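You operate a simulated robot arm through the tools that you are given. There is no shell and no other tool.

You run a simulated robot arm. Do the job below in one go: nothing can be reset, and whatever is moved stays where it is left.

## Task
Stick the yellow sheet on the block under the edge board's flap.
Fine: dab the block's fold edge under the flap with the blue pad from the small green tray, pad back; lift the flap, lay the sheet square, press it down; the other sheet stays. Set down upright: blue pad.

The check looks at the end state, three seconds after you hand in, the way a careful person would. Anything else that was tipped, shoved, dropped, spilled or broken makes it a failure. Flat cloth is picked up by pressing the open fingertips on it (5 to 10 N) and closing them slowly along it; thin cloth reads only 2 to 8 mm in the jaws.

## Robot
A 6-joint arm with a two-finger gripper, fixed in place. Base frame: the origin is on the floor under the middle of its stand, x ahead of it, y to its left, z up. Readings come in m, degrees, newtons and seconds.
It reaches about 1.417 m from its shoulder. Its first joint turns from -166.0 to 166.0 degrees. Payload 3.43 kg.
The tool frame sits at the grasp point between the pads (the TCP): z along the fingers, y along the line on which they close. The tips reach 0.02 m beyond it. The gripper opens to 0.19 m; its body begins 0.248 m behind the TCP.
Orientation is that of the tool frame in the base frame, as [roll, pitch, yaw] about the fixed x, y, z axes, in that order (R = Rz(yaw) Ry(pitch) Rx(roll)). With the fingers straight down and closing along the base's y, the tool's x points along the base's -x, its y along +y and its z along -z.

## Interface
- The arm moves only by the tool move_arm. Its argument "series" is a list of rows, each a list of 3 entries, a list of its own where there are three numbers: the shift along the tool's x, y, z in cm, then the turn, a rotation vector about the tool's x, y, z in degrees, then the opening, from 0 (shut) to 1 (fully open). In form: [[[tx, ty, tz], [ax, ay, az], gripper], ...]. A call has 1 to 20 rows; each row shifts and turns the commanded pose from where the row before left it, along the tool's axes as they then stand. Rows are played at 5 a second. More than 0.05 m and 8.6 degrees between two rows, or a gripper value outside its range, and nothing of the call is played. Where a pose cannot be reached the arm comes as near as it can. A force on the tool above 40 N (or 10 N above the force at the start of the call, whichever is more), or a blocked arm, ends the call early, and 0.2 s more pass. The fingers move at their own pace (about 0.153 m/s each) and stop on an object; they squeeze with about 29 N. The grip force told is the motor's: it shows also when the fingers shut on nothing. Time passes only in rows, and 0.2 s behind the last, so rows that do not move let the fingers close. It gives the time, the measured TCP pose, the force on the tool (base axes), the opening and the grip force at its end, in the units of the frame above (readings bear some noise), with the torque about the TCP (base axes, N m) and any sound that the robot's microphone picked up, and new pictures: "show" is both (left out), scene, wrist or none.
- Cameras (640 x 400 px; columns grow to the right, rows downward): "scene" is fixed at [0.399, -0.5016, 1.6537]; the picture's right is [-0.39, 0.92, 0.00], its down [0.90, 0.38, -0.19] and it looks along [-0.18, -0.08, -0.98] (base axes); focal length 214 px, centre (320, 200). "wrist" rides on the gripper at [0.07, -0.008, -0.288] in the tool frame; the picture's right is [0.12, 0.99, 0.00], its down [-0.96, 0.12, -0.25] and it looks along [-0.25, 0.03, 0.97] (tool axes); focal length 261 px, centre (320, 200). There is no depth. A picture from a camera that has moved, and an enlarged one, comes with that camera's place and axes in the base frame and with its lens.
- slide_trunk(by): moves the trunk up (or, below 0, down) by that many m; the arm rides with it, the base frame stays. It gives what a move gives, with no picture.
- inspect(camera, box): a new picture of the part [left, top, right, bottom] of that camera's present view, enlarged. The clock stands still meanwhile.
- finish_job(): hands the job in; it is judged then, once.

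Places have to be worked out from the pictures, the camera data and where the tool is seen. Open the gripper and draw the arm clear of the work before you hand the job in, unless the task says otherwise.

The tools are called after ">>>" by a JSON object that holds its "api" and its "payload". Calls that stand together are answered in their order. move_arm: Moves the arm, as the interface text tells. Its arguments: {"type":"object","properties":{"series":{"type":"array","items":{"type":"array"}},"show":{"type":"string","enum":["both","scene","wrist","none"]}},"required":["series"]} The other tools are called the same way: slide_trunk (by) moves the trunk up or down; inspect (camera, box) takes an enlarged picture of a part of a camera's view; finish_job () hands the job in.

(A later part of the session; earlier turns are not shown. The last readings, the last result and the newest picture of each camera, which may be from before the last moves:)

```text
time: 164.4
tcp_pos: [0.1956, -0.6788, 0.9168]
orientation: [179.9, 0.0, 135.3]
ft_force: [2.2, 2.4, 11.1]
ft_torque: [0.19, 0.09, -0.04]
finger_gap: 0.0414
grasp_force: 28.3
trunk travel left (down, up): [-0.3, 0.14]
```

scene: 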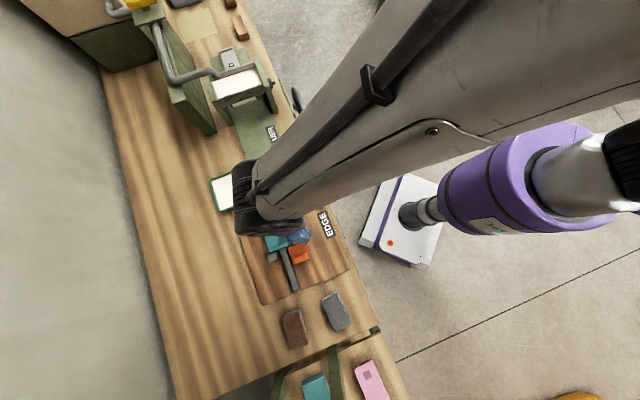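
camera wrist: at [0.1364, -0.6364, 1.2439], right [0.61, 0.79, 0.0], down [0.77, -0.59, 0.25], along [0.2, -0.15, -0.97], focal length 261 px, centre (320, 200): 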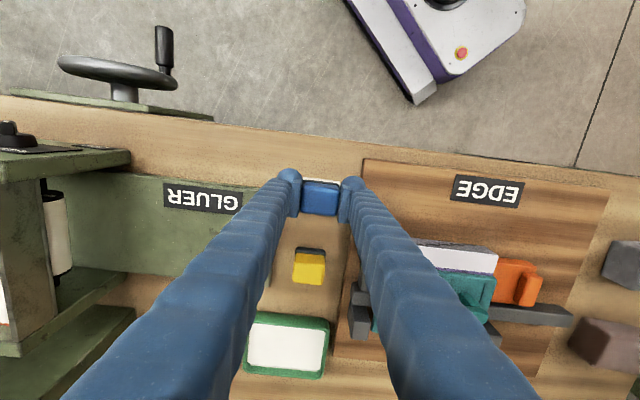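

On the bench (11 N). Release slowly with a small opening so the pad settles flat.

>>> {"api": "move_arm", "payload": {"series": [[[0, 0, -0.1], [0, 0, 0], 0.1], [[0, 0, 0], [0, 0, 0], 0.23], [[0, 0, 0], [0, 0, 0], 0.26], [[0, 0, 0], [0, 0, 0], 0.29], [[0, 0, 0], [0, 0, 0], 0.29]], "show": "wrist"}}

>>> {"api": "inspect", "payload": {"camera": "wrist", "box": [260, 140, 380, 230]}}

```text
time: 165.6
tcp_pos: [0.1942, -0.679, 0.9182]
orientation: [179.9, 0.0, 135.4]
ft_force: [0.2, -0.3, -0.6]
ft_torque: [-0.02, 0.01, -0.03]
finger_gap: 0.0552
grasp_force: 0.0
trunk travel left (down, up): [-0.3, 0.14]
camera wrist: at [0.1379, -0.6368, 1.2068], right [0.61, 0.79, 0.0], down [0.77, -0.59, 0.25], along [0.2, -0.15, -0.97], focal length 261 px, centre (320, 200)
```

wrist: 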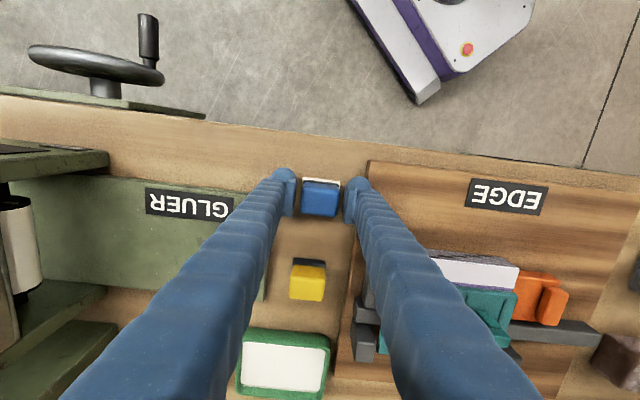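

```text
4.44 times, centred on (320, 185) of wrist
camera zoom: at [0.1379, -0.6368, 1.2068], right [0.61, 0.79, 0.0], down [0.77, -0.59, 0.25], along [0.2, -0.15, -0.97], focal length 1158 px, centre (320, 267)
```

zoom: 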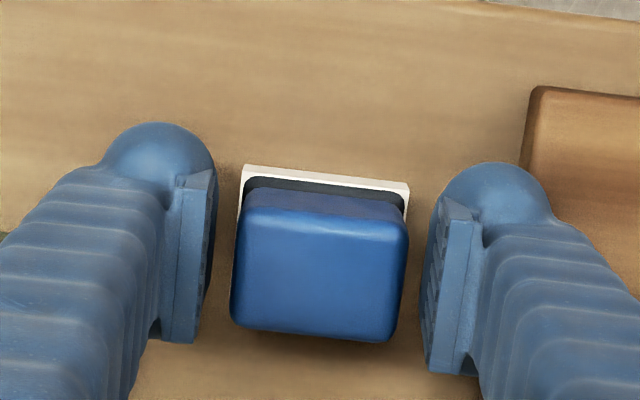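

Pad is upright at its home. I rise straight up, open the gripper, and move above the flap to plan lifting it by its side edges.

>>> {"api": "move_arm", "payload": {"series": [[[0, 0, -2], [0, 0, 0], 0.29], [[0, 0, -4], [0, 0, 0], 0.29], [[0, 0, -5], [0, 0, 0], 0.29], [[0, 0, -3], [0, 0, 0], 1], [[-2.5, 4, 0], [0, 0, 0], 1], [[-2.5, 4, 0], [0, 0, 0], 1], [[-2.5, 4, 0], [0, 0, 0], 1], [[-2.3, 4.2, 0], [0, 0, 0], 1], [[0, 0, 0], [0, 0, 0], 1]]}}

>>> {"api": "inspect", "payload": {"camera": "wrist", "box": [220, 120, 420, 260]}}

>>> {"api": "inspect", "payload": {"camera": "scene", "box": [240, 150, 320, 220]}}

```text
time: 167.6
tcp_pos: [0.378, -0.6323, 1.0571]
orientation: [179.9, 0.0, 135.4]
ft_force: [-0.5, 0.7, 0.6]
ft_torque: [-0.05, -0.03, 0.02]
finger_gap: 0.19
grasp_force: 0.1
trunk travel left (down, up): [-0.3, 0.14]
camera wrist: at [0.3212, -0.5896, 1.3461], right [0.61, 0.79, 0.0], down [0.77, -0.59, 0.25], along [0.2, -0.15, -0.97], focal length 261 px, centre (320, 200)
```

scene: 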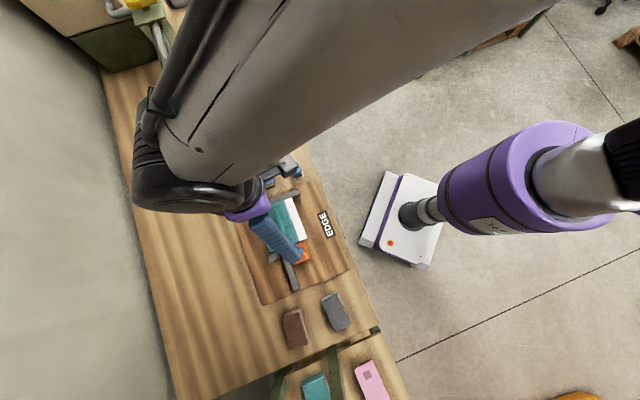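
wrist: 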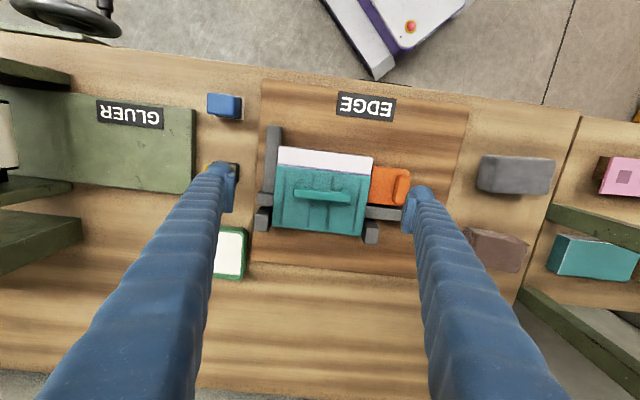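

```text
2.86 times, centred on (320, 190) of wrist
camera zoom: at [0.3212, -0.5896, 1.3461], right [0.61, 0.79, 0.0], down [0.77, -0.59, 0.25], along [0.2, -0.15, -0.97], focal length 745 px, centre (320, 229)
```

zoom: 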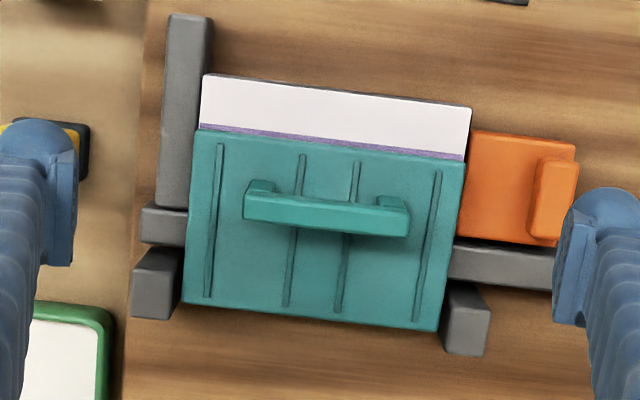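

```text
5.71 times, centred on (280, 185) of scene
camera zoom: at [0.399, -0.5016, 1.6537], right [-0.39, 0.92, 0.0], down [0.9, 0.38, -0.19], along [-0.18, -0.08, -0.98], focal length 1226 px, centre (549, 286)
```

zoom: 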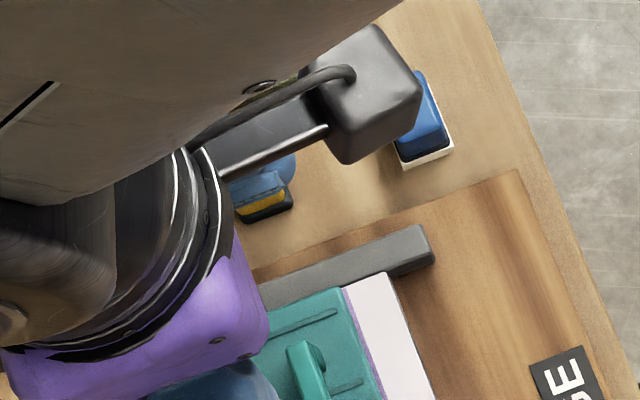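

The flap is ~11 mm thick, flush with the block's sides; its handle bar (≈87 mm along u, at v≈0.73, top z≈0.975) can be pinched at its two ends along u, so the flap can pivot in the grip. I centre on the handle with a 120 mm opening and descend.

>>> {"api": "move_arm", "payload": {"series": [[[-1.65, 0.6, 2], [0, 0, 0], 0.65], [[0, 0, 3], [0, 0, 0], 0.65], [[0, 0, 1.5], [0, 0, 0], 0.65], [[0, 0, 0], [0, 0, 0], 0.65]], "show": "wrist"}}

>>> {"api": "inspect", "payload": {"camera": "wrist", "box": [220, 120, 420, 260]}}

```text
time: 168.6
tcp_pos: [0.3966, -0.6407, 0.9913]
orientation: [179.9, -0.2, 135.4]
ft_force: [-0.1, -0.6, -0.7]
ft_torque: [0.0, -0.01, -0.04]
finger_gap: 0.1235
grasp_force: 0.1
trunk travel left (down, up): [-0.3, 0.14]
camera wrist: at [0.3396, -0.598, 1.2807], right [0.61, 0.79, 0.0], down [0.77, -0.59, 0.25], along [0.2, -0.15, -0.97], focal length 261 px, centre (320, 200)
```

wrist: 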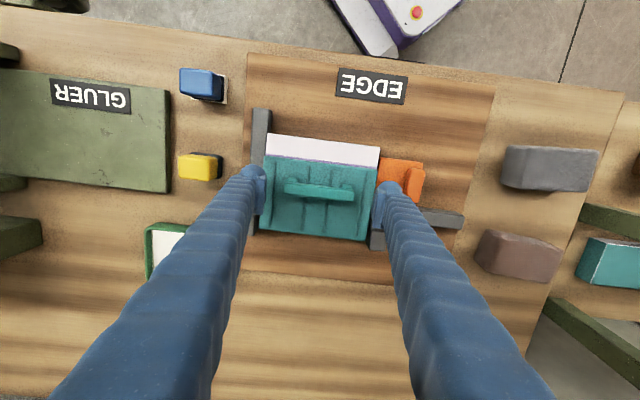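

```text
2.86 times, centred on (320, 190) of wrist
camera zoom: at [0.3396, -0.598, 1.2807], right [0.61, 0.79, 0.0], down [0.77, -0.59, 0.25], along [0.2, -0.15, -0.97], focal length 745 px, centre (320, 229)
```

zoom: 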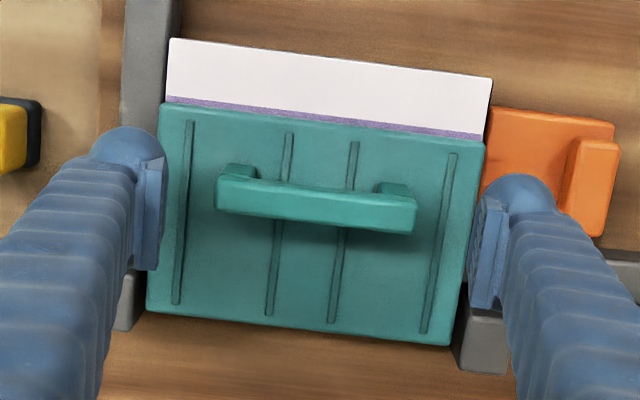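

The handle is ~3 mm toward -v and 1 mm toward -u of the TCP. Correct and descend to tip z≈0.952, then close on the handle's ends.

>>> {"api": "move_arm", "payload": {"series": [[[0.3, -0.1, 1], [0, 0, 0], 0.65], [[0, 0, 0.9], [0, 0, 0], 0.65], [[0, 0, 0], [0, 0, 0], 0.65], [[0, 0, 0], [0, 0, 0], 0.52], [[0, 0, 0], [0, 0, 0], 0.4], [[0, 0, 0], [0, 0, 0], 0.35], [[0, 0, 0], [0, 0, 0], 0.35]], "show": "wrist"}}

>>> {"api": "inspect", "payload": {"camera": "wrist", "box": [220, 120, 420, 260]}}

```text
time: 170.2
tcp_pos: [0.3923, -0.6393, 0.9733]
orientation: [180.0, -0.2, 135.4]
ft_force: [-0.6, -1.9, -1.5]
ft_torque: [0.08, 0.07, -0.08]
finger_gap: 0.0837
grasp_force: 45.2
trunk travel left (down, up): [-0.3, 0.14]
camera wrist: at [0.3357, -0.597, 1.2623], right [0.61, 0.79, 0.0], down [0.77, -0.59, 0.25], along [0.2, -0.15, -0.97], focal length 261 px, centre (320, 200)
```

wrist: 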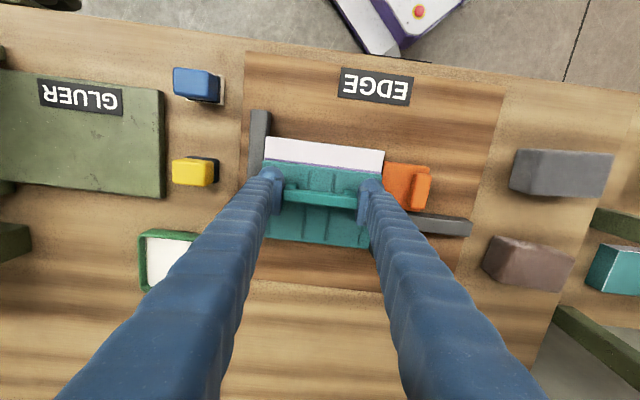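

```text
2.86 times, centred on (320, 190) of wrist
camera zoom: at [0.3357, -0.597, 1.2623], right [0.61, 0.79, 0.0], down [0.77, -0.59, 0.25], along [0.2, -0.15, -0.97], focal length 745 px, centre (320, 229)
```

zoom: 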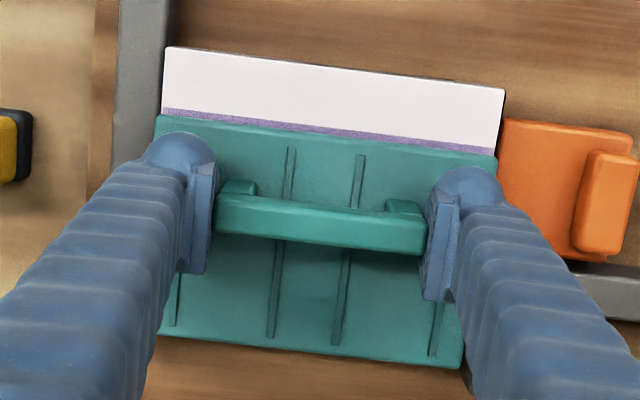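

Handle gripped at its ends. I lift gently along the hinge arc for the first ~20° and check forces.

>>> {"api": "move_arm", "payload": {"series": [[[-0.23, 0, -0.57], [0, 0, 0], 0.35], [[-0.29, 0, -0.53], [0, 0, 0], 0.35], [[-0.33, 0, -0.51], [0, 0, 0], 0.35], [[-0.37, 0, -0.48], [0, 0, 0], 0.35], [[0, 0, 0], [0, 0, 0], 0.35]], "show": "wrist"}}

>>> {"api": "inspect", "payload": {"camera": "wrist", "box": [220, 120, 420, 260]}}

```text
time: 171.4
tcp_pos: [0.4006, -0.6488, 0.9937]
orientation: [179.9, -0.3, 135.4]
ft_force: [-4.7, 0.5, -19.4]
ft_torque: [0.93, 0.73, -0.14]
finger_gap: 0.083
grasp_force: 45.2
trunk travel left (down, up): [-0.3, 0.14]
camera wrist: at [0.3446, -0.6062, 1.2824], right [0.61, 0.79, 0.0], down [0.77, -0.59, 0.24], along [0.2, -0.15, -0.97], focal length 261 px, centre (320, 200)
```

wrist: 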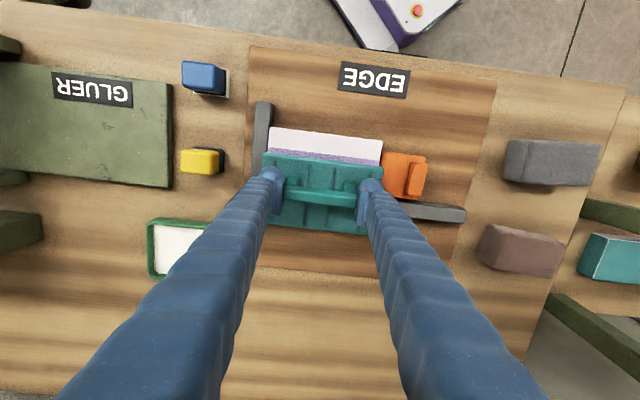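

```text
2.86 times, centred on (320, 190) of wrist
camera zoom: at [0.3446, -0.6062, 1.2824], right [0.61, 0.79, 0.0], down [0.77, -0.59, 0.24], along [0.2, -0.15, -0.97], focal length 745 px, centre (320, 229)
```

zoom: 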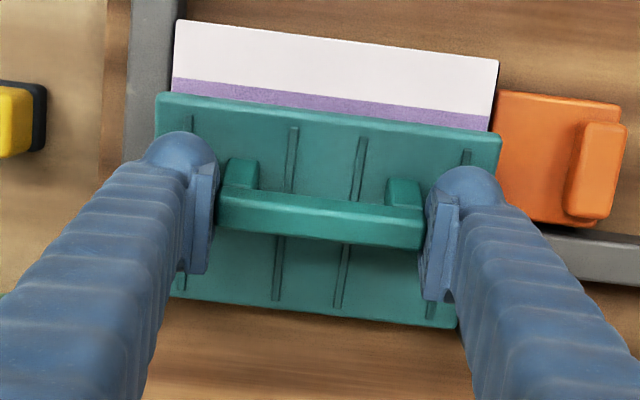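

The flap rises; there's 19 N down and torsion since the handle resists pivoting. I'll rotate the tool along with the flap to relieve it while continuing the arc.

>>> {"api": "move_arm", "payload": {"series": [[[0, 0, 0], [0, 8, 0], 0.35], [[-0.345, 0, -0.493], [0, 5, 0], 0.35], [[-0.336, 0, -0.498], [0, 5, 0], 0.35], [[-0.342, 0, -0.5], [0, 5, 0], 0.35], [[-0.337, 0, -0.512], [0, 5, 0], 0.35], [[0, 0, 0], [0, 0, 0], 0.35]], "show": "both"}}

>>> {"api": "inspect", "payload": {"camera": "wrist", "box": [200, 100, 440, 280]}}

```text
time: 172.8
tcp_pos: [0.4149, -0.6614, 1.0065]
orientation: [-180.0, -28.1, 135.3]
ft_force: [8.1, -19.4, -8.8]
ft_torque: [-0.9, -0.63, 0.29]
finger_gap: 0.0833
grasp_force: 44.9
trunk travel left (down, up): [-0.3, 0.14]
camera wrist: at [0.4604, -0.7199, 1.2954], right [0.62, 0.78, 0.06], down [0.77, -0.6, -0.23], along [-0.15, 0.19, -0.97], focal length 261 px, centre (320, 200)
```

scene: 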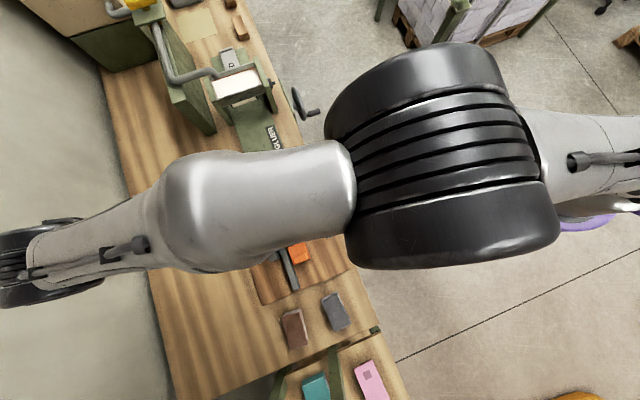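
wrist: 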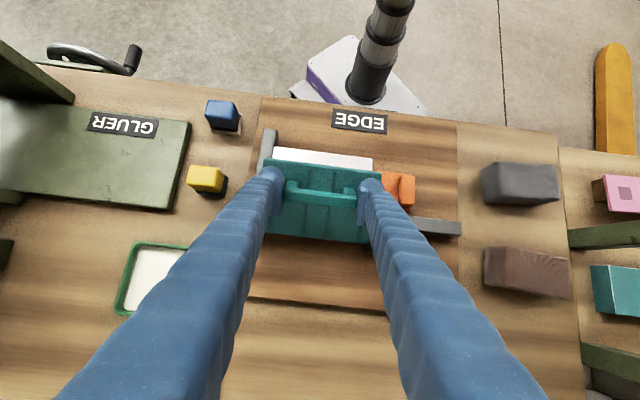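

```text
2.22 times, centred on (320, 190) of wrist
camera zoom: at [0.4604, -0.7199, 1.2954], right [0.62, 0.78, 0.06], down [0.77, -0.6, -0.23], along [-0.15, 0.19, -0.97], focal length 579 px, centre (320, 222)
```

zoom: 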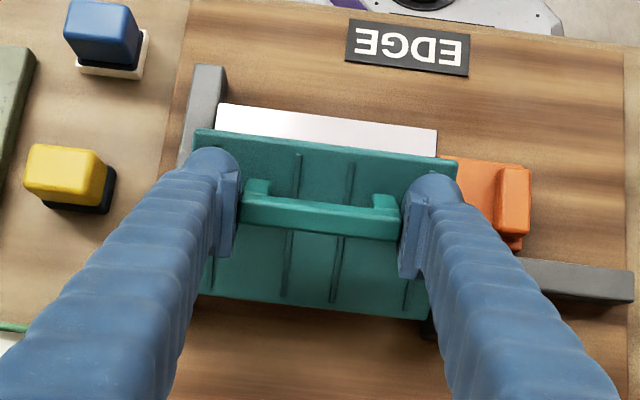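

Flap is at roughly 38° and the path fits a hinge near v≈0.792, z≈0.935; the forces are mostly pivot friction. I let the flap catch up a few degrees, then continue co-rotating.

>>> {"api": "move_arm", "payload": {"series": [[[-0.29, 0, -0.392], [0, 0, 0], 0.35], [[-0.313, 0, -0.37], [0, 0, 0], 0.35], [[-0.4365, 0, -0.436], [0, 5, 0], 0.35], [[-0.432, 0, -0.436], [0, 5, 0], 0.35], [[0, 0, 0], [0, 0, 0], 0.35]], "show": "wrist"}}

>>> {"api": "inspect", "payload": {"camera": "wrist", "box": [200, 100, 440, 280]}}

```text
time: 173.8
tcp_pos: [0.4138, -0.6608, 1.0153]
orientation: [-179.6, -36.2, 135.1]
ft_force: [-5.8, -3.4, -10.9]
ft_torque: [-0.19, 0.82, 0.98]
finger_gap: 0.0832
grasp_force: 44.4
out of reach, approached as far as the arm can: row 4
trunk travel left (down, up): [-0.3, 0.14]
stopped in row 4: the force on the tool passed its limit at 58 N (the readings are from after the stop); the commanded pose is now the measured one
camera wrist: at [0.4876, -0.7446, 1.2895], right [0.63, 0.77, 0.07], down [0.74, -0.57, -0.37], along [-0.25, 0.28, -0.93], focal length 261 px, centre (320, 200)
```

wrist: 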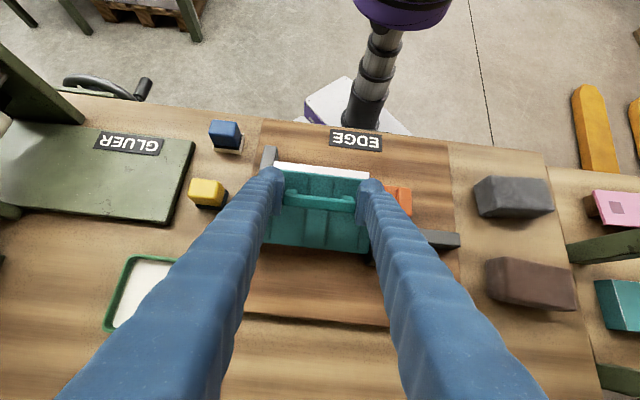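

```text
2.22 times, centred on (320, 190) of wrist
camera zoom: at [0.4876, -0.7446, 1.2895], right [0.63, 0.77, 0.07], down [0.74, -0.57, -0.37], along [-0.25, 0.28, -0.93], focal length 579 px, centre (320, 222)
```

zoom: 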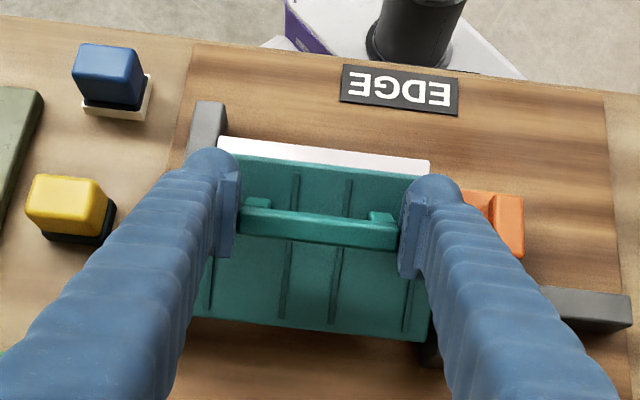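

The tool lean reached a wrist limit and the force spiked. I ease off: un-lean the tool ~16° while shifting a little outward toward the hinge arc, then read forces.

>>> {"api": "move_arm", "payload": {"series": [[[-0.2, 0, -0.1], [0, -5.3, 0], 0.35], [[-0.25, 0, -0.1], [0, -5.3, 0], 0.35], [[-0.25, 0, -0.1], [0, -5.3, 0], 0.35], [[0, 0, 0], [0, 0, 0], 0.35]], "show": "wrist"}}

>>> {"api": "inspect", "payload": {"camera": "wrist", "box": [200, 100, 440, 280]}}

```text
time: 174.8
tcp_pos: [0.4165, -0.6633, 1.0175]
orientation: [-179.8, -20.1, 135.2]
ft_force: [-24.8, 3.7, 4.7]
ft_torque: [0.71, 1.22, -0.23]
finger_gap: 0.083
grasp_force: 45.2
trunk travel left (down, up): [-0.3, 0.14]
camera wrist: at [0.4344, -0.6924, 1.3123], right [0.62, 0.78, 0.04], down [0.78, -0.61, -0.1], along [-0.06, 0.09, -0.99], focal length 261 px, centre (320, 200)
```

wrist: 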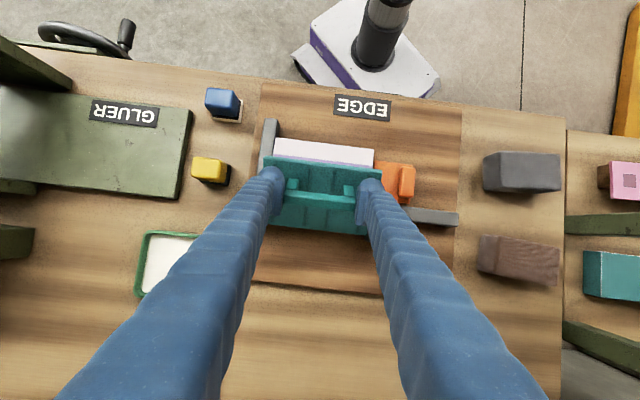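

```text
2.22 times, centred on (320, 190) of wrist
camera zoom: at [0.4344, -0.6924, 1.3123], right [0.62, 0.78, 0.04], down [0.78, -0.61, -0.1], along [-0.06, 0.09, -0.99], focal length 579 px, centre (320, 222)
```

zoom: 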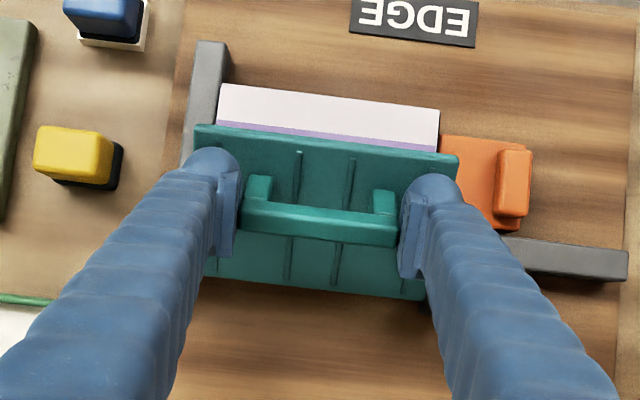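

The image shows the flap is only at ~35° and the handle has slid toward the fingertips. I'll lower the flap back along the arc under control, then re-grip deeper with a better plan.

>>> {"api": "move_arm", "payload": {"series": [[[0.333, 0, 0.547], [0, -4, 0], 0.35], [[0.342, 0, 0.545], [0, -4, 0], 0.35], [[0.321, 0, 0.558], [0, -4, 0], 0.35], [[0.315, 0, 0.559], [0, -4, 0], 0.35], [[0.301, 0, 0.563], [0, -4, 0], 0.35]], "show": "wrist"}}

>>> {"api": "inspect", "payload": {"camera": "wrist", "box": [200, 100, 440, 280]}}

```text
time: 175.5
tcp_pos: [0.4082, -0.6555, 1.0086]
orientation: [-179.7, -10.7, 135.1]
ft_force: [-13.3, 3.4, 16.9]
ft_torque: [-0.14, 0.32, -0.69]
finger_gap: 0.0833
grasp_force: 45.1
trunk travel left (down, up): [-0.3, 0.14]
stopped in row 3: the force on the tool passed its limit at 43 N (the readings are from after the stop); the commanded pose is now the measured one
camera wrist: at [0.3925, -0.6496, 1.3069], right [0.61, 0.79, 0.02], down [0.79, -0.61, 0.07], along [0.06, -0.03, -1.0], focal length 261 px, centre (320, 200)
```

wrist: 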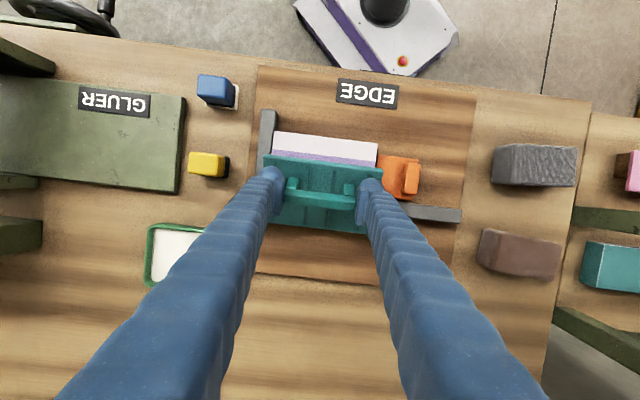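

```text
2.22 times, centred on (320, 190) of wrist
camera zoom: at [0.3925, -0.6496, 1.3069], right [0.61, 0.79, 0.02], down [0.79, -0.61, 0.07], along [0.06, -0.03, -1.0], focal length 579 px, centre (320, 222)
```

zoom: 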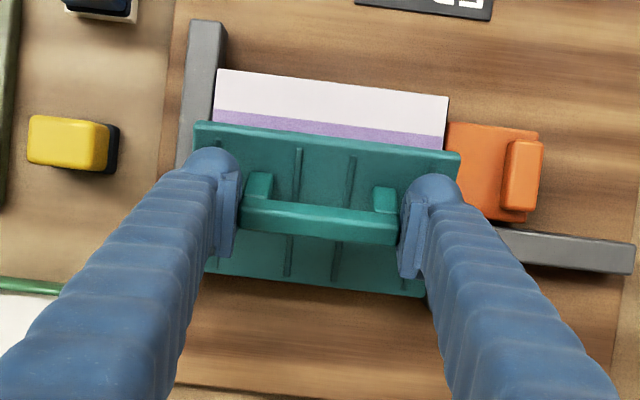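

Flap is now at ~27° with the handle 1 cm low in the grip; the stiff torsion in the pinch is what builds force. I keep lowering but rotate the tool together with the flap this time.

>>> {"api": "move_arm", "payload": {"series": [[[0.254, 0, 0.486], [0, -4.2, 0], 0.35], [[0.289, 0, 0.466], [0, -4.2, 0], 0.35], [[0, 0, 0], [0, 0, 0], 0.35]], "show": "wrist"}}

>>> {"api": "inspect", "payload": {"camera": "wrist", "box": [200, 100, 440, 280]}}

```text
time: 176.2
tcp_pos: [0.402, -0.6502, 1.0034]
orientation: [-179.6, -2.3, 135.3]
ft_force: [-13.6, 8.5, 20.8]
ft_torque: [-0.71, 0.66, -0.35]
finger_gap: 0.0833
grasp_force: 45.5
trunk travel left (down, up): [-0.3, 0.14]
stopped in row 3: the force on the tool passed its limit at 45 N (the readings are from after the stop); the commanded pose is now the measured one
camera wrist: at [0.3557, -0.6137, 1.2941], right [0.61, 0.79, 0.0], down [0.77, -0.6, 0.21], along [0.16, -0.13, -0.98], focal length 261 px, centre (320, 200)
```

wrist: 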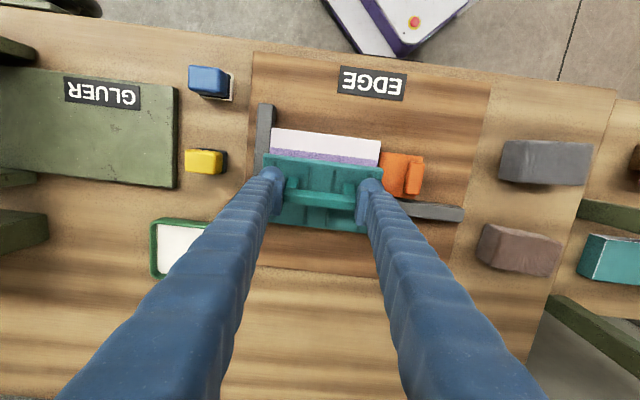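

```text
2.22 times, centred on (320, 190) of wrist
camera zoom: at [0.3557, -0.6137, 1.2941], right [0.61, 0.79, 0.0], down [0.77, -0.6, 0.21], along [0.16, -0.13, -0.98], focal length 579 px, centre (320, 222)
```

zoom: 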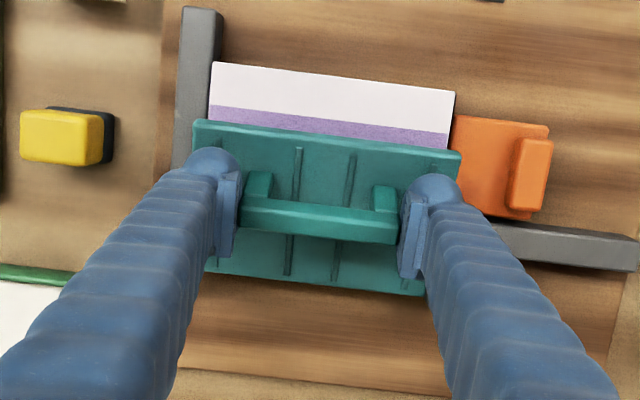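

Force analysis suggests the hinge itself has friction (it resists closing), so the flap probably stays where it is left. I test by releasing the handle here at ~20°.

>>> {"api": "move_arm", "payload": {"series": [[[0, 0, 0], [0, 0, 0], 0.45], [[0, 0, 0], [0, 0, 0], 0.5], [[0, 0, 0], [0, 0, 0], 0.6], [[0, 0, 0], [0, 0, 0], 0.6]], "show": "both"}}

>>> {"api": "inspect", "payload": {"camera": "wrist", "box": [200, 100, 440, 280]}}

```text
time: 177.2
tcp_pos: [0.4058, -0.6515, 1.0008]
orientation: [-179.6, -2.3, 135.3]
ft_force: [-0.3, -0.6, 0.0]
ft_torque: [-0.03, 0.04, 0.02]
finger_gap: 0.1141
grasp_force: 0.2
trunk travel left (down, up): [-0.3, 0.14]
camera wrist: at [0.359, -0.6154, 1.2916], right [0.61, 0.79, 0.0], down [0.77, -0.6, 0.21], along [0.16, -0.13, -0.98], focal length 261 px, centre (320, 200)
```

scene: 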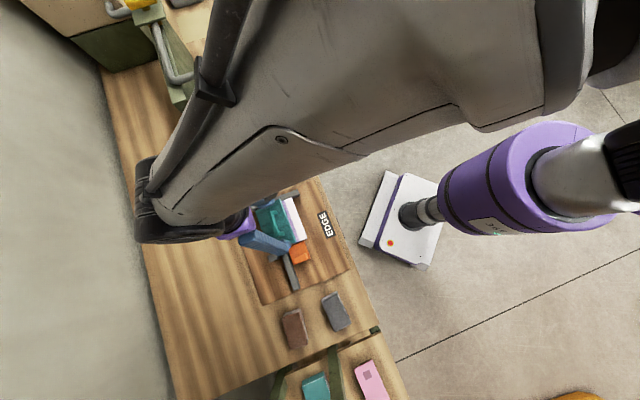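
wrist: 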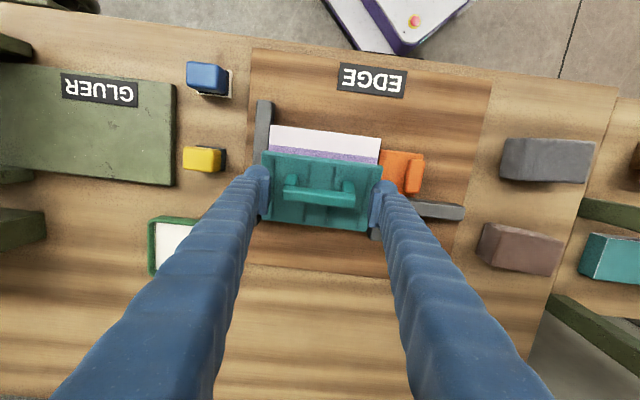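

```text
2.22 times, centred on (320, 190) of wrist
camera zoom: at [0.359, -0.6154, 1.2916], right [0.61, 0.79, 0.0], down [0.77, -0.6, 0.21], along [0.16, -0.13, -0.98], focal length 579 px, centre (320, 222)
```

zoom: 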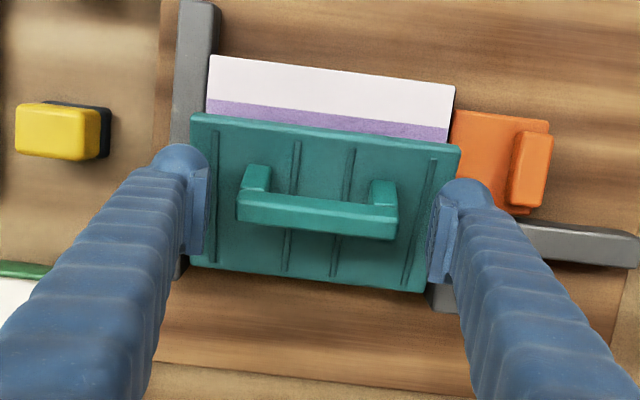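

The flap stays at ~20° by itself — a friction hinge. So I can work in stages: re-centre on the handle, grip, and rotate rigidly with the flap about the hinge by 30°.

>>> {"api": "move_arm", "payload": {"series": [[[0.38, 0, 0.4], [0, -2.3, 0], 0.6], [[0, 0, 0.28], [0, 0, 0], 0.6], [[0, 0, 0], [0, 0, 0], 0.5], [[0, 0, 0], [0, 0, 0], 0.38], [[0, 0, 0], [0, 0, 0], 0.35], [[0, 0, 0], [0, 0, 0], 0.35]], "show": "wrist"}}

>>> {"api": "inspect", "payload": {"camera": "wrist", "box": [220, 120, 420, 260]}}

```text
time: 178.6
tcp_pos: [0.4011, -0.6482, 0.9943]
orientation: [-179.7, 0.0, 135.4]
ft_force: [-2.3, 1.0, 7.3]
ft_torque: [-0.18, -0.15, 0.27]
finger_gap: 0.0838
grasp_force: 44.5
trunk travel left (down, up): [-0.3, 0.14]
camera wrist: at [0.3463, -0.605, 1.2832], right [0.61, 0.79, 0.0], down [0.77, -0.59, 0.25], along [0.19, -0.15, -0.97], focal length 261 px, centre (320, 200)
```

wrist: 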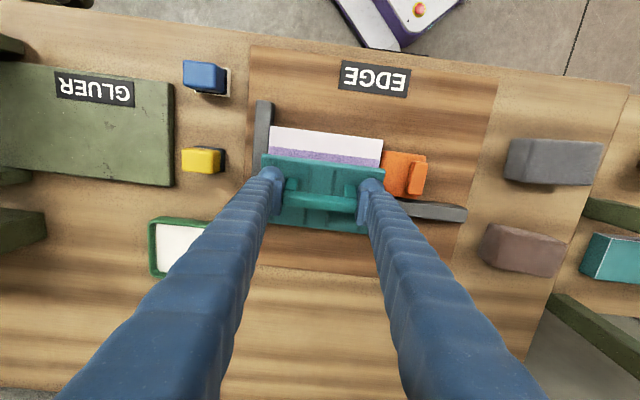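

```text
2.86 times, centred on (320, 190) of wrist
camera zoom: at [0.3463, -0.605, 1.2832], right [0.61, 0.79, 0.0], down [0.77, -0.59, 0.25], along [0.19, -0.15, -0.97], focal length 745 px, centre (320, 229)
```

zoom: 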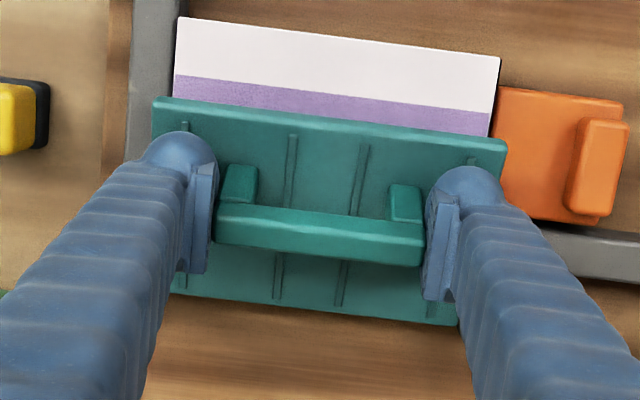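

Gripped with light loads. Now rotate rigidly with the flap, first 10°.

>>> {"api": "move_arm", "payload": {"series": [[[-0.5, 0, -0.46], [0, 5, 0], 0.35], [[-0.5, 0, -0.46], [0, 5, 0], 0.35], [[0, 0, 0], [0, 0, 0], 0.35]], "show": "none"}}

```text
time: 179.4
tcp_pos: [0.4087, -0.6566, 1.0028]
orientation: [-179.7, -10.0, 135.2]
ft_force: [-2.4, -11.4, 6.3]
ft_torque: [-0.53, -0.46, 0.27]
finger_gap: 0.0836
grasp_force: 45.0
trunk travel left (down, up): [-0.3, 0.14]
```

Forces are small. Continue another 20°.

>>> {"api": "move_arm", "payload": {"series": [[[-0.5, 0, -0.46], [0, 5, 0], 0.35], [[-0.5, 0, -0.46], [0, 5, 0], 0.35], [[-0.5, 0, -0.46], [0, 5, 0], 0.35], [[-0.5, 0, -0.46], [0, 5, 0], 0.35], [[0, 0, 0], [0, 0, 0], 0.35]], "show": "wrist"}}

>>> {"api": "inspect", "payload": {"camera": "wrist", "box": [200, 100, 440, 280]}}

```text
time: 180.5
tcp_pos: [0.4248, -0.6724, 1.0135]
orientation: [-179.7, -29.7, 135.2]
ft_force: [3.0, -1.5, -7.0]
ft_torque: [-1.09, 0.67, 0.29]
finger_gap: 0.0839
grasp_force: 44.9
trunk travel left (down, up): [-0.3, 0.14]
stopped in row 5: the force on the tool passed its limit at 43 N (the readings are from after the stop); the commanded pose is now the measured one
camera wrist: at [0.478, -0.7354, 1.2985], right [0.62, 0.78, 0.05], down [0.76, -0.59, -0.26], along [-0.17, 0.21, -0.96], focal length 261 px, centre (320, 200)
```

wrist: 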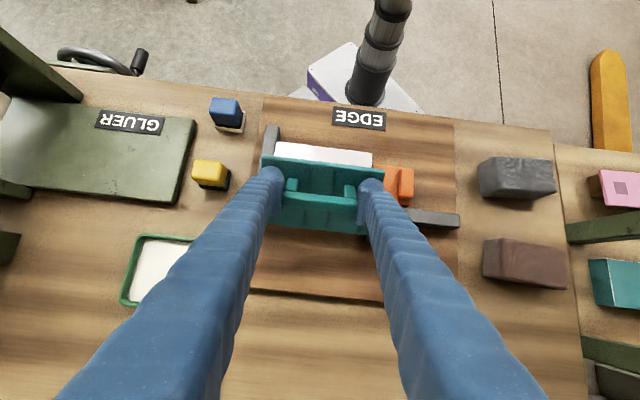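

```text
2.22 times, centred on (320, 190) of wrist
camera zoom: at [0.478, -0.7354, 1.2985], right [0.62, 0.78, 0.05], down [0.76, -0.59, -0.26], along [-0.17, 0.21, -0.96], focal length 579 px, centre (320, 222)
```

zoom: 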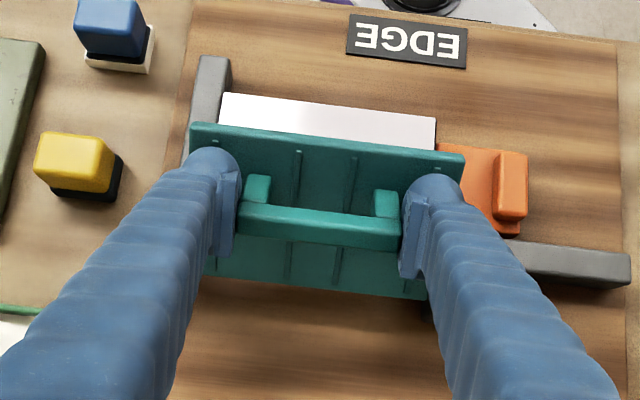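

Flap is at ~48°. I release it, withdraw the gripper along its axis, straighten and close the fingers.

>>> {"api": "move_arm", "payload": {"series": [[[0, 0, 0], [0, 0, 0], 0.5], [[0, 0, 0], [0, 0, 0], 0.6], [[0, 0, -3], [0, 0, 0], 0.6], [[0, 0, -4], [0, 0, 0], 0.6], [[0, 0, -3], [0, -7, 0], 0.6], [[0, 0, 0], [0, -8, 0], 0.6], [[0, 0, 0], [0, -8, 0], 0.6], [[0, 0, 0], [0, -6.7, 0], 0.6], [[0, 0, 0], [0, 0, 0], 0.6]], "show": "wrist"}}

>>> {"api": "inspect", "payload": {"camera": "wrist", "box": [200, 60, 440, 260]}}

```text
time: 182.5
tcp_pos: [0.4536, -0.6936, 1.0972]
orientation: [-179.7, -0.1, 135.5]
ft_force: [-0.6, 0.9, 0.0]
ft_torque: [-0.1, 0.09, -0.02]
finger_gap: 0.1136
grasp_force: 0.1
out of reach, approached as far as the arm can: row 4
trunk travel left (down, up): [-0.3, 0.14]
camera wrist: at [0.399, -0.6492, 1.3861], right [0.61, 0.79, -0.01], down [0.77, -0.59, 0.24], along [0.19, -0.15, -0.97], focal length 261 px, centre (320, 200)
```

wrist: 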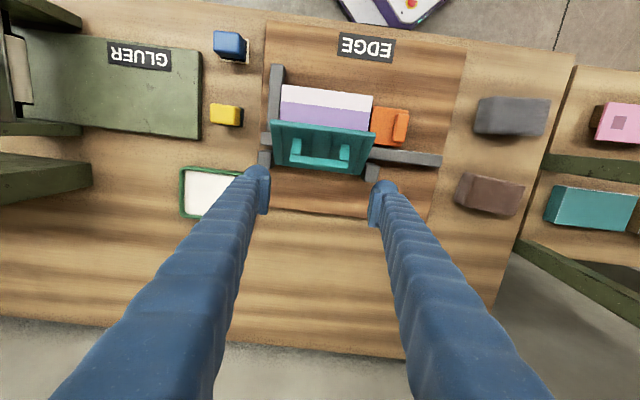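

```text
2.00 times, centred on (320, 160) of wrist
camera zoom: at [0.399, -0.6492, 1.3861], right [0.61, 0.79, -0.01], down [0.77, -0.59, 0.24], along [0.19, -0.15, -0.97], focal length 521 px, centre (320, 280)
```

zoom: 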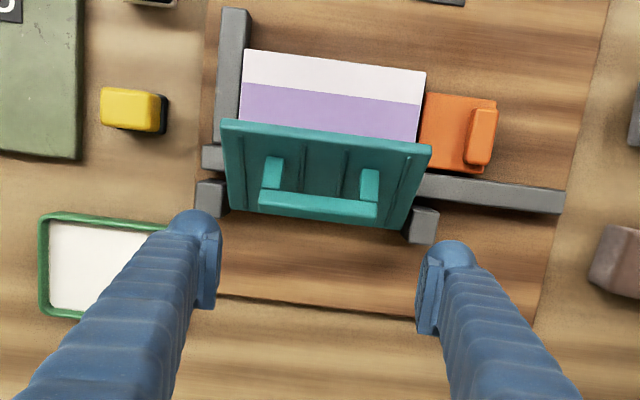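

The flap holds at ~48°. Now close the fingers, move over to the robot side of the flap (v≈0.685) and lower the tip to z≈0.985 in front of its underside.

>>> {"api": "move_arm", "payload": {"series": [[[4.2, 0, 0], [0, 0, 0], 0.3], [[4.2, 0, 0], [0, 0, 0], 0], [[4.2, -0.5, 0], [0, 0, 0], 0], [[0, 0, 0], [0, 0, 0], 0], [[0, 0, 4.5], [0, 0, 0], 0], [[0, 0, 4.5], [0, 0, 0], 0], [[0, 0, 0], [0, 0, 0], 0]], "show": "wrist"}}

>>> {"api": "inspect", "payload": {"camera": "wrist", "box": [220, 120, 420, 260]}}

```text
time: 184.1
tcp_pos: [0.3592, -0.611, 1.0088]
orientation: [-179.6, -0.1, 135.4]
ft_force: [0.0, 1.0, 0.0]
ft_torque: [0.02, 0.0, 0.02]
finger_gap: 0.0
grasp_force: 29.1
trunk travel left (down, up): [-0.3, 0.14]
camera wrist: at [0.3038, -0.5671, 1.2977], right [0.61, 0.79, 0.0], down [0.77, -0.59, 0.24], along [0.19, -0.15, -0.97], focal length 261 px, centre (320, 200)
```

wrist: 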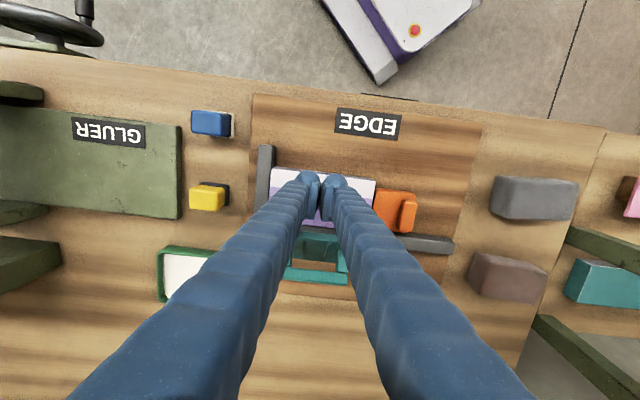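

```text
2.86 times, centred on (320, 190) of wrist
camera zoom: at [0.3038, -0.5671, 1.2977], right [0.61, 0.79, 0.0], down [0.77, -0.59, 0.24], along [0.19, -0.15, -0.97], focal length 745 px, centre (320, 229)
```

zoom: 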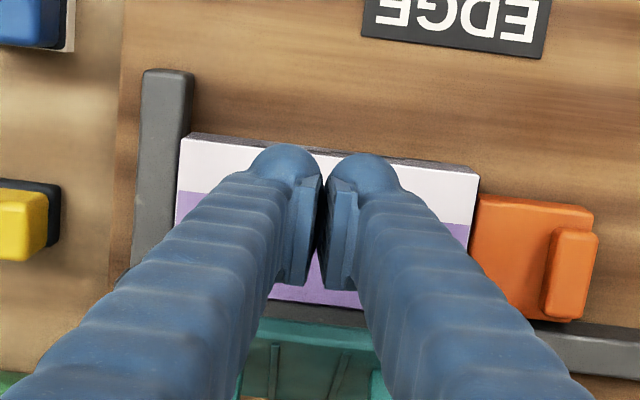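

Now push outward (+v) with the closed fingers against the flap's underside near its free edge, in small steps.

>>> {"api": "move_arm", "payload": {"series": [[[-1, 0, 0], [0, 0, 0], 0], [[-1, 0, 0], [0, 0, 0], 0], [[-1, 0, 0], [0, 0, 0], 0], [[-1, 0, 0], [0, 0, 0], 0], [[0, 0, 0], [0, 0, 0], 0]], "show": "none"}}

```text
time: 185.3
tcp_pos: [0.3867, -0.6377, 1.0079]
orientation: [-179.7, -0.2, 135.3]
ft_force: [-0.3, -0.1, -0.1]
ft_torque: [0.02, -0.07, -0.02]
finger_gap: 0.0
grasp_force: 29.2
trunk travel left (down, up): [-0.3, 0.14]
```

No holding force. Continue pushing 4 cm more.

>>> {"api": "move_arm", "payload": {"series": [[[-1, 0, 0], [0, 0, 0], 0], [[-1, 0, 0], [0, 0, 0], 0], [[-1, 0, 0], [0, 0, 0], 0], [[-1, 0, 0], [0, 0, 0], 0], [[0, 0, 0], [0, 0, 0], 0]], "show": "wrist"}}

>>> {"api": "inspect", "payload": {"camera": "wrist", "box": [200, 120, 440, 290]}}

```text
time: 186.5
tcp_pos: [0.4151, -0.6644, 1.0067]
orientation: [-179.7, -0.2, 135.4]
ft_force: [0.8, -0.6, 0.2]
ft_torque: [0.0, -0.04, 0.03]
finger_gap: 0.0
grasp_force: 29.5
trunk travel left (down, up): [-0.3, 0.14]
camera wrist: at [0.36, -0.6214, 1.2965], right [0.61, 0.79, 0.0], down [0.77, -0.59, 0.24], along [0.19, -0.15, -0.97], focal length 261 px, centre (320, 200)
```

wrist: 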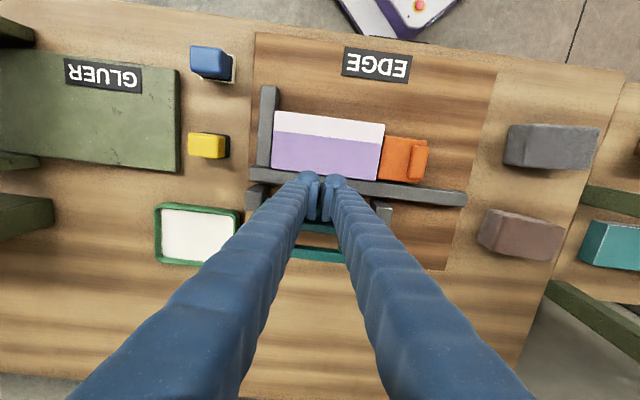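

```text
2.35 times, centred on (320, 205) of wrist
camera zoom: at [0.36, -0.6214, 1.2965], right [0.61, 0.79, 0.0], down [0.77, -0.59, 0.24], along [0.19, -0.15, -0.97], focal length 613 px, centre (320, 188)
```

zoom: 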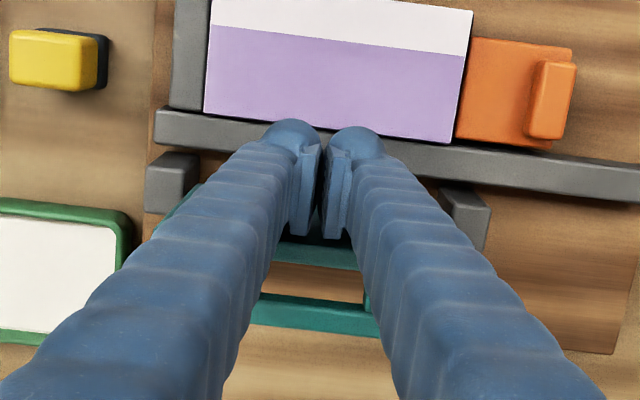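

The block is fully exposed; the flap is near vertical. Push 4 cm further to take it well past vertical.

>>> {"api": "move_arm", "payload": {"series": [[[-1, 0, 0], [0, 0, 0], 0], [[-1, 0, 0], [0, 0, 0], 0], [[-1, 0, 0], [0, 0, 0], 0], [[-1, 0, 0], [0, 0, 0], 0], [[0, 0, 0], [0, 0, 0], 0]], "show": "wrist"}}

>>> {"api": "inspect", "payload": {"camera": "wrist", "box": [200, 120, 440, 290]}}

```text
time: 187.2
tcp_pos: [0.4252, -0.6737, 1.0081]
orientation: [-179.7, -1.2, 135.3]
ft_force: [-14.4, 8.7, 4.9]
ft_torque: [-0.24, 0.22, -0.11]
finger_gap: 0.0061
grasp_force: 34.3
trunk travel left (down, up): [-0.3, 0.14]
stopped in row 3: the force on the tool passed its limit at 49 N (the readings are from after the stop); the commanded pose is now the measured one
camera wrist: at [0.3737, -0.635, 1.2974], right [0.61, 0.79, 0.0], down [0.77, -0.6, 0.23], along [0.18, -0.14, -0.97], focal length 261 px, centre (320, 200)
```

wrist: 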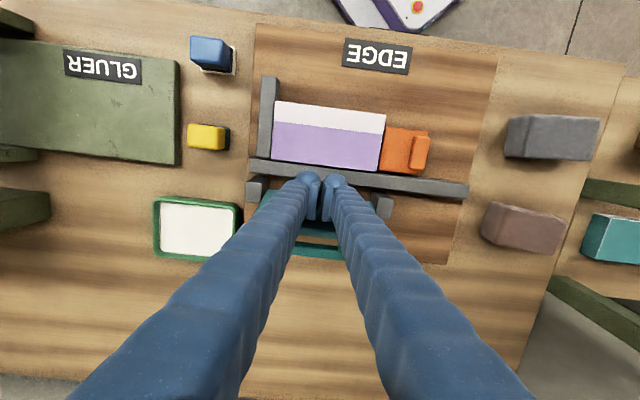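

```text
2.35 times, centred on (320, 205) of wrist
camera zoom: at [0.3737, -0.635, 1.2974], right [0.61, 0.79, 0.0], down [0.77, -0.6, 0.23], along [0.18, -0.14, -0.97], focal length 613 px, centre (320, 188)
```

zoom: 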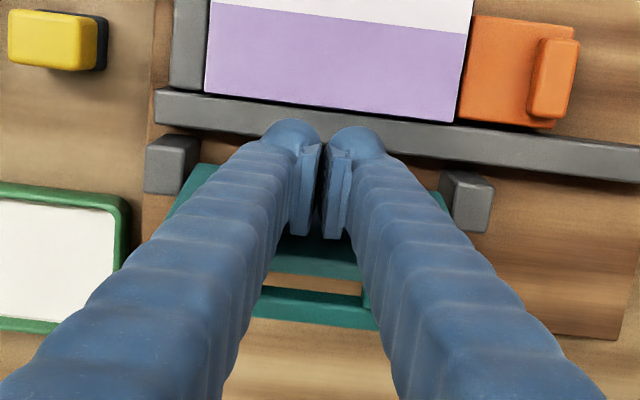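

The push met resistance (likely the flap's open stop). Let me look closely at the flap's angle.

>>> {"api": "inspect", "payload": {"camera": "wrist", "box": [230, 160, 420, 270]}}

>>> {"api": "inspect", "payload": {"camera": "scene", "box": [220, 170, 330, 300]}}

```text
3.37 times, centred on (325, 215) of wrist
camera zoom: at [0.3737, -0.635, 1.2974], right [0.61, 0.79, 0.0], down [0.77, -0.6, 0.23], along [0.18, -0.14, -0.97], focal length 878 px, centre (303, 150)
```

zoom: 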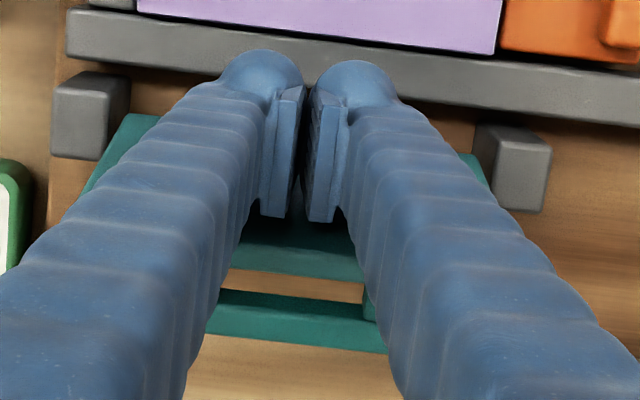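

```text
3.08 times, centred on (275, 235) of scene
camera zoom: at [0.399, -0.5016, 1.6537], right [-0.39, 0.92, 0.0], down [0.9, 0.38, -0.19], along [-0.18, -0.08, -0.98], focal length 660 px, centre (458, 92)
```

zoom: 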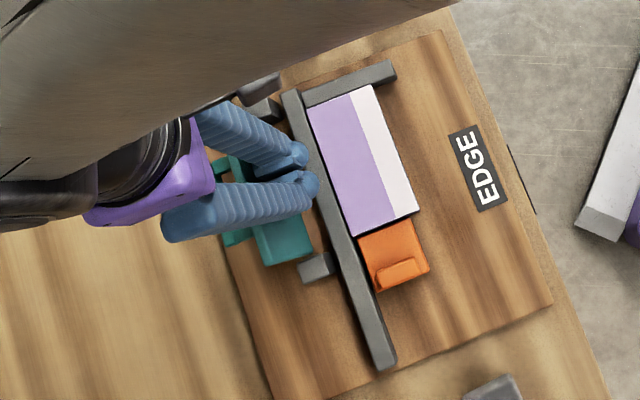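

The flap rests at ~102° open with the block fully clear. I retract the fingers toward the robot, rise, and head toward the sheets, turning the tool 90° so the jaws will close along v.

>>> {"api": "move_arm", "payload": {"series": [[[2, 0, 0], [0, 0, 0], 0], [[3, 0, -2], [0, 0, 0], 0], [[3, 0, -4], [0, 0, 0], 0], [[3, 0, -4], [0, 0, 0], 0], [[3, 2, 0], [0, 0, 0], 0], [[0, 4.8, 0], [0, 0, 0], 0], [[0, 4.8, 0], [0, 0, 0], 0], [[0, 4.8, 0], [0, 0, 0], 0], [[0, 4.8, 0], [0, 0, 0], 0], [[0, 4.8, 0], [0, 0, 0], 0], [[0, 4.8, 0], [0, 0, 0], 0], [[0, 4.8, 0], [0, 0, 0], 0], [[0, 4.8, 0], [0, 0, 0], 0], [[0, 4.8, 0], [0, 0, 0], 0], [[0, 4.8, 0], [0, 0, 0], 0], [[0, 4.8, 0], [0, 0, 0], 0], [[0, 4.8, 0], [0, 0, 0], 0], [[0, 4.8, 0], [0, 0, 0], 0]]}}

>>> {"api": "inspect", "payload": {"camera": "scene", "box": [220, 170, 330, 300]}}

```text
time: 191.0
tcp_pos: [0.7835, -0.1199, 1.1064]
orientation: [-179.8, -1.1, 135.3]
ft_force: [0.4, 0.4, -0.2]
ft_torque: [-0.04, 0.04, -0.04]
finger_gap: 0.0
grasp_force: 34.6
trunk travel left (down, up): [-0.3, 0.14]
camera wrist: at [0.7315, -0.08, 1.3961], right [0.61, 0.79, 0.0], down [0.77, -0.6, 0.23], along [0.18, -0.14, -0.97], focal length 261 px, centre (320, 200)
```

scene: 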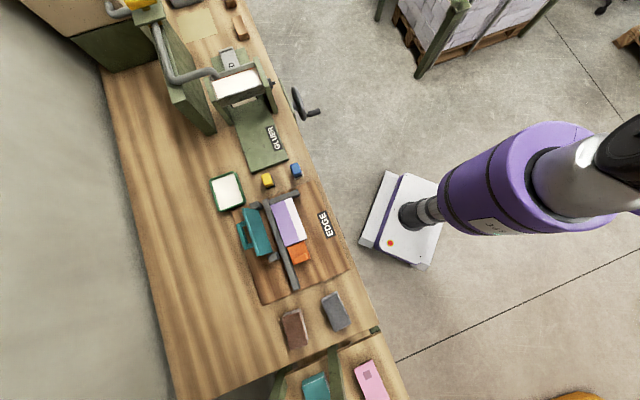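
wrist: 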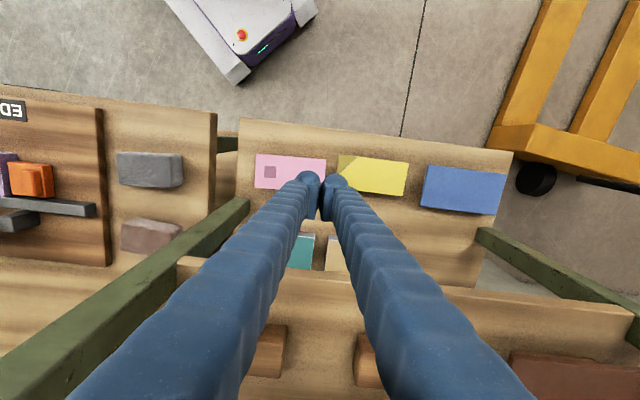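

```text
3.08 times, centred on (275, 235) of scene
camera zoom: at [0.399, -0.5016, 1.6537], right [-0.39, 0.92, 0.0], down [0.9, 0.38, -0.19], along [-0.18, -0.08, -0.98], focal length 660 px, centre (458, 92)
```

zoom: 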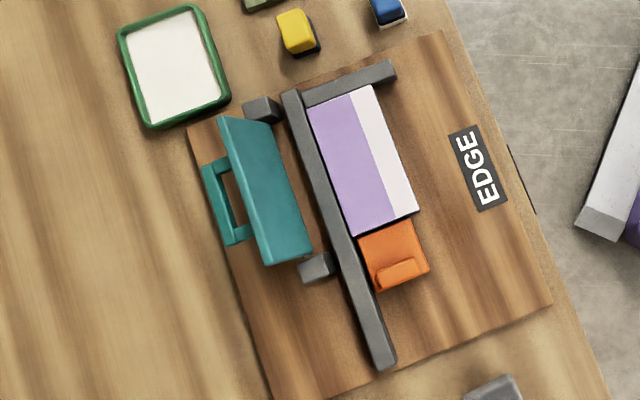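

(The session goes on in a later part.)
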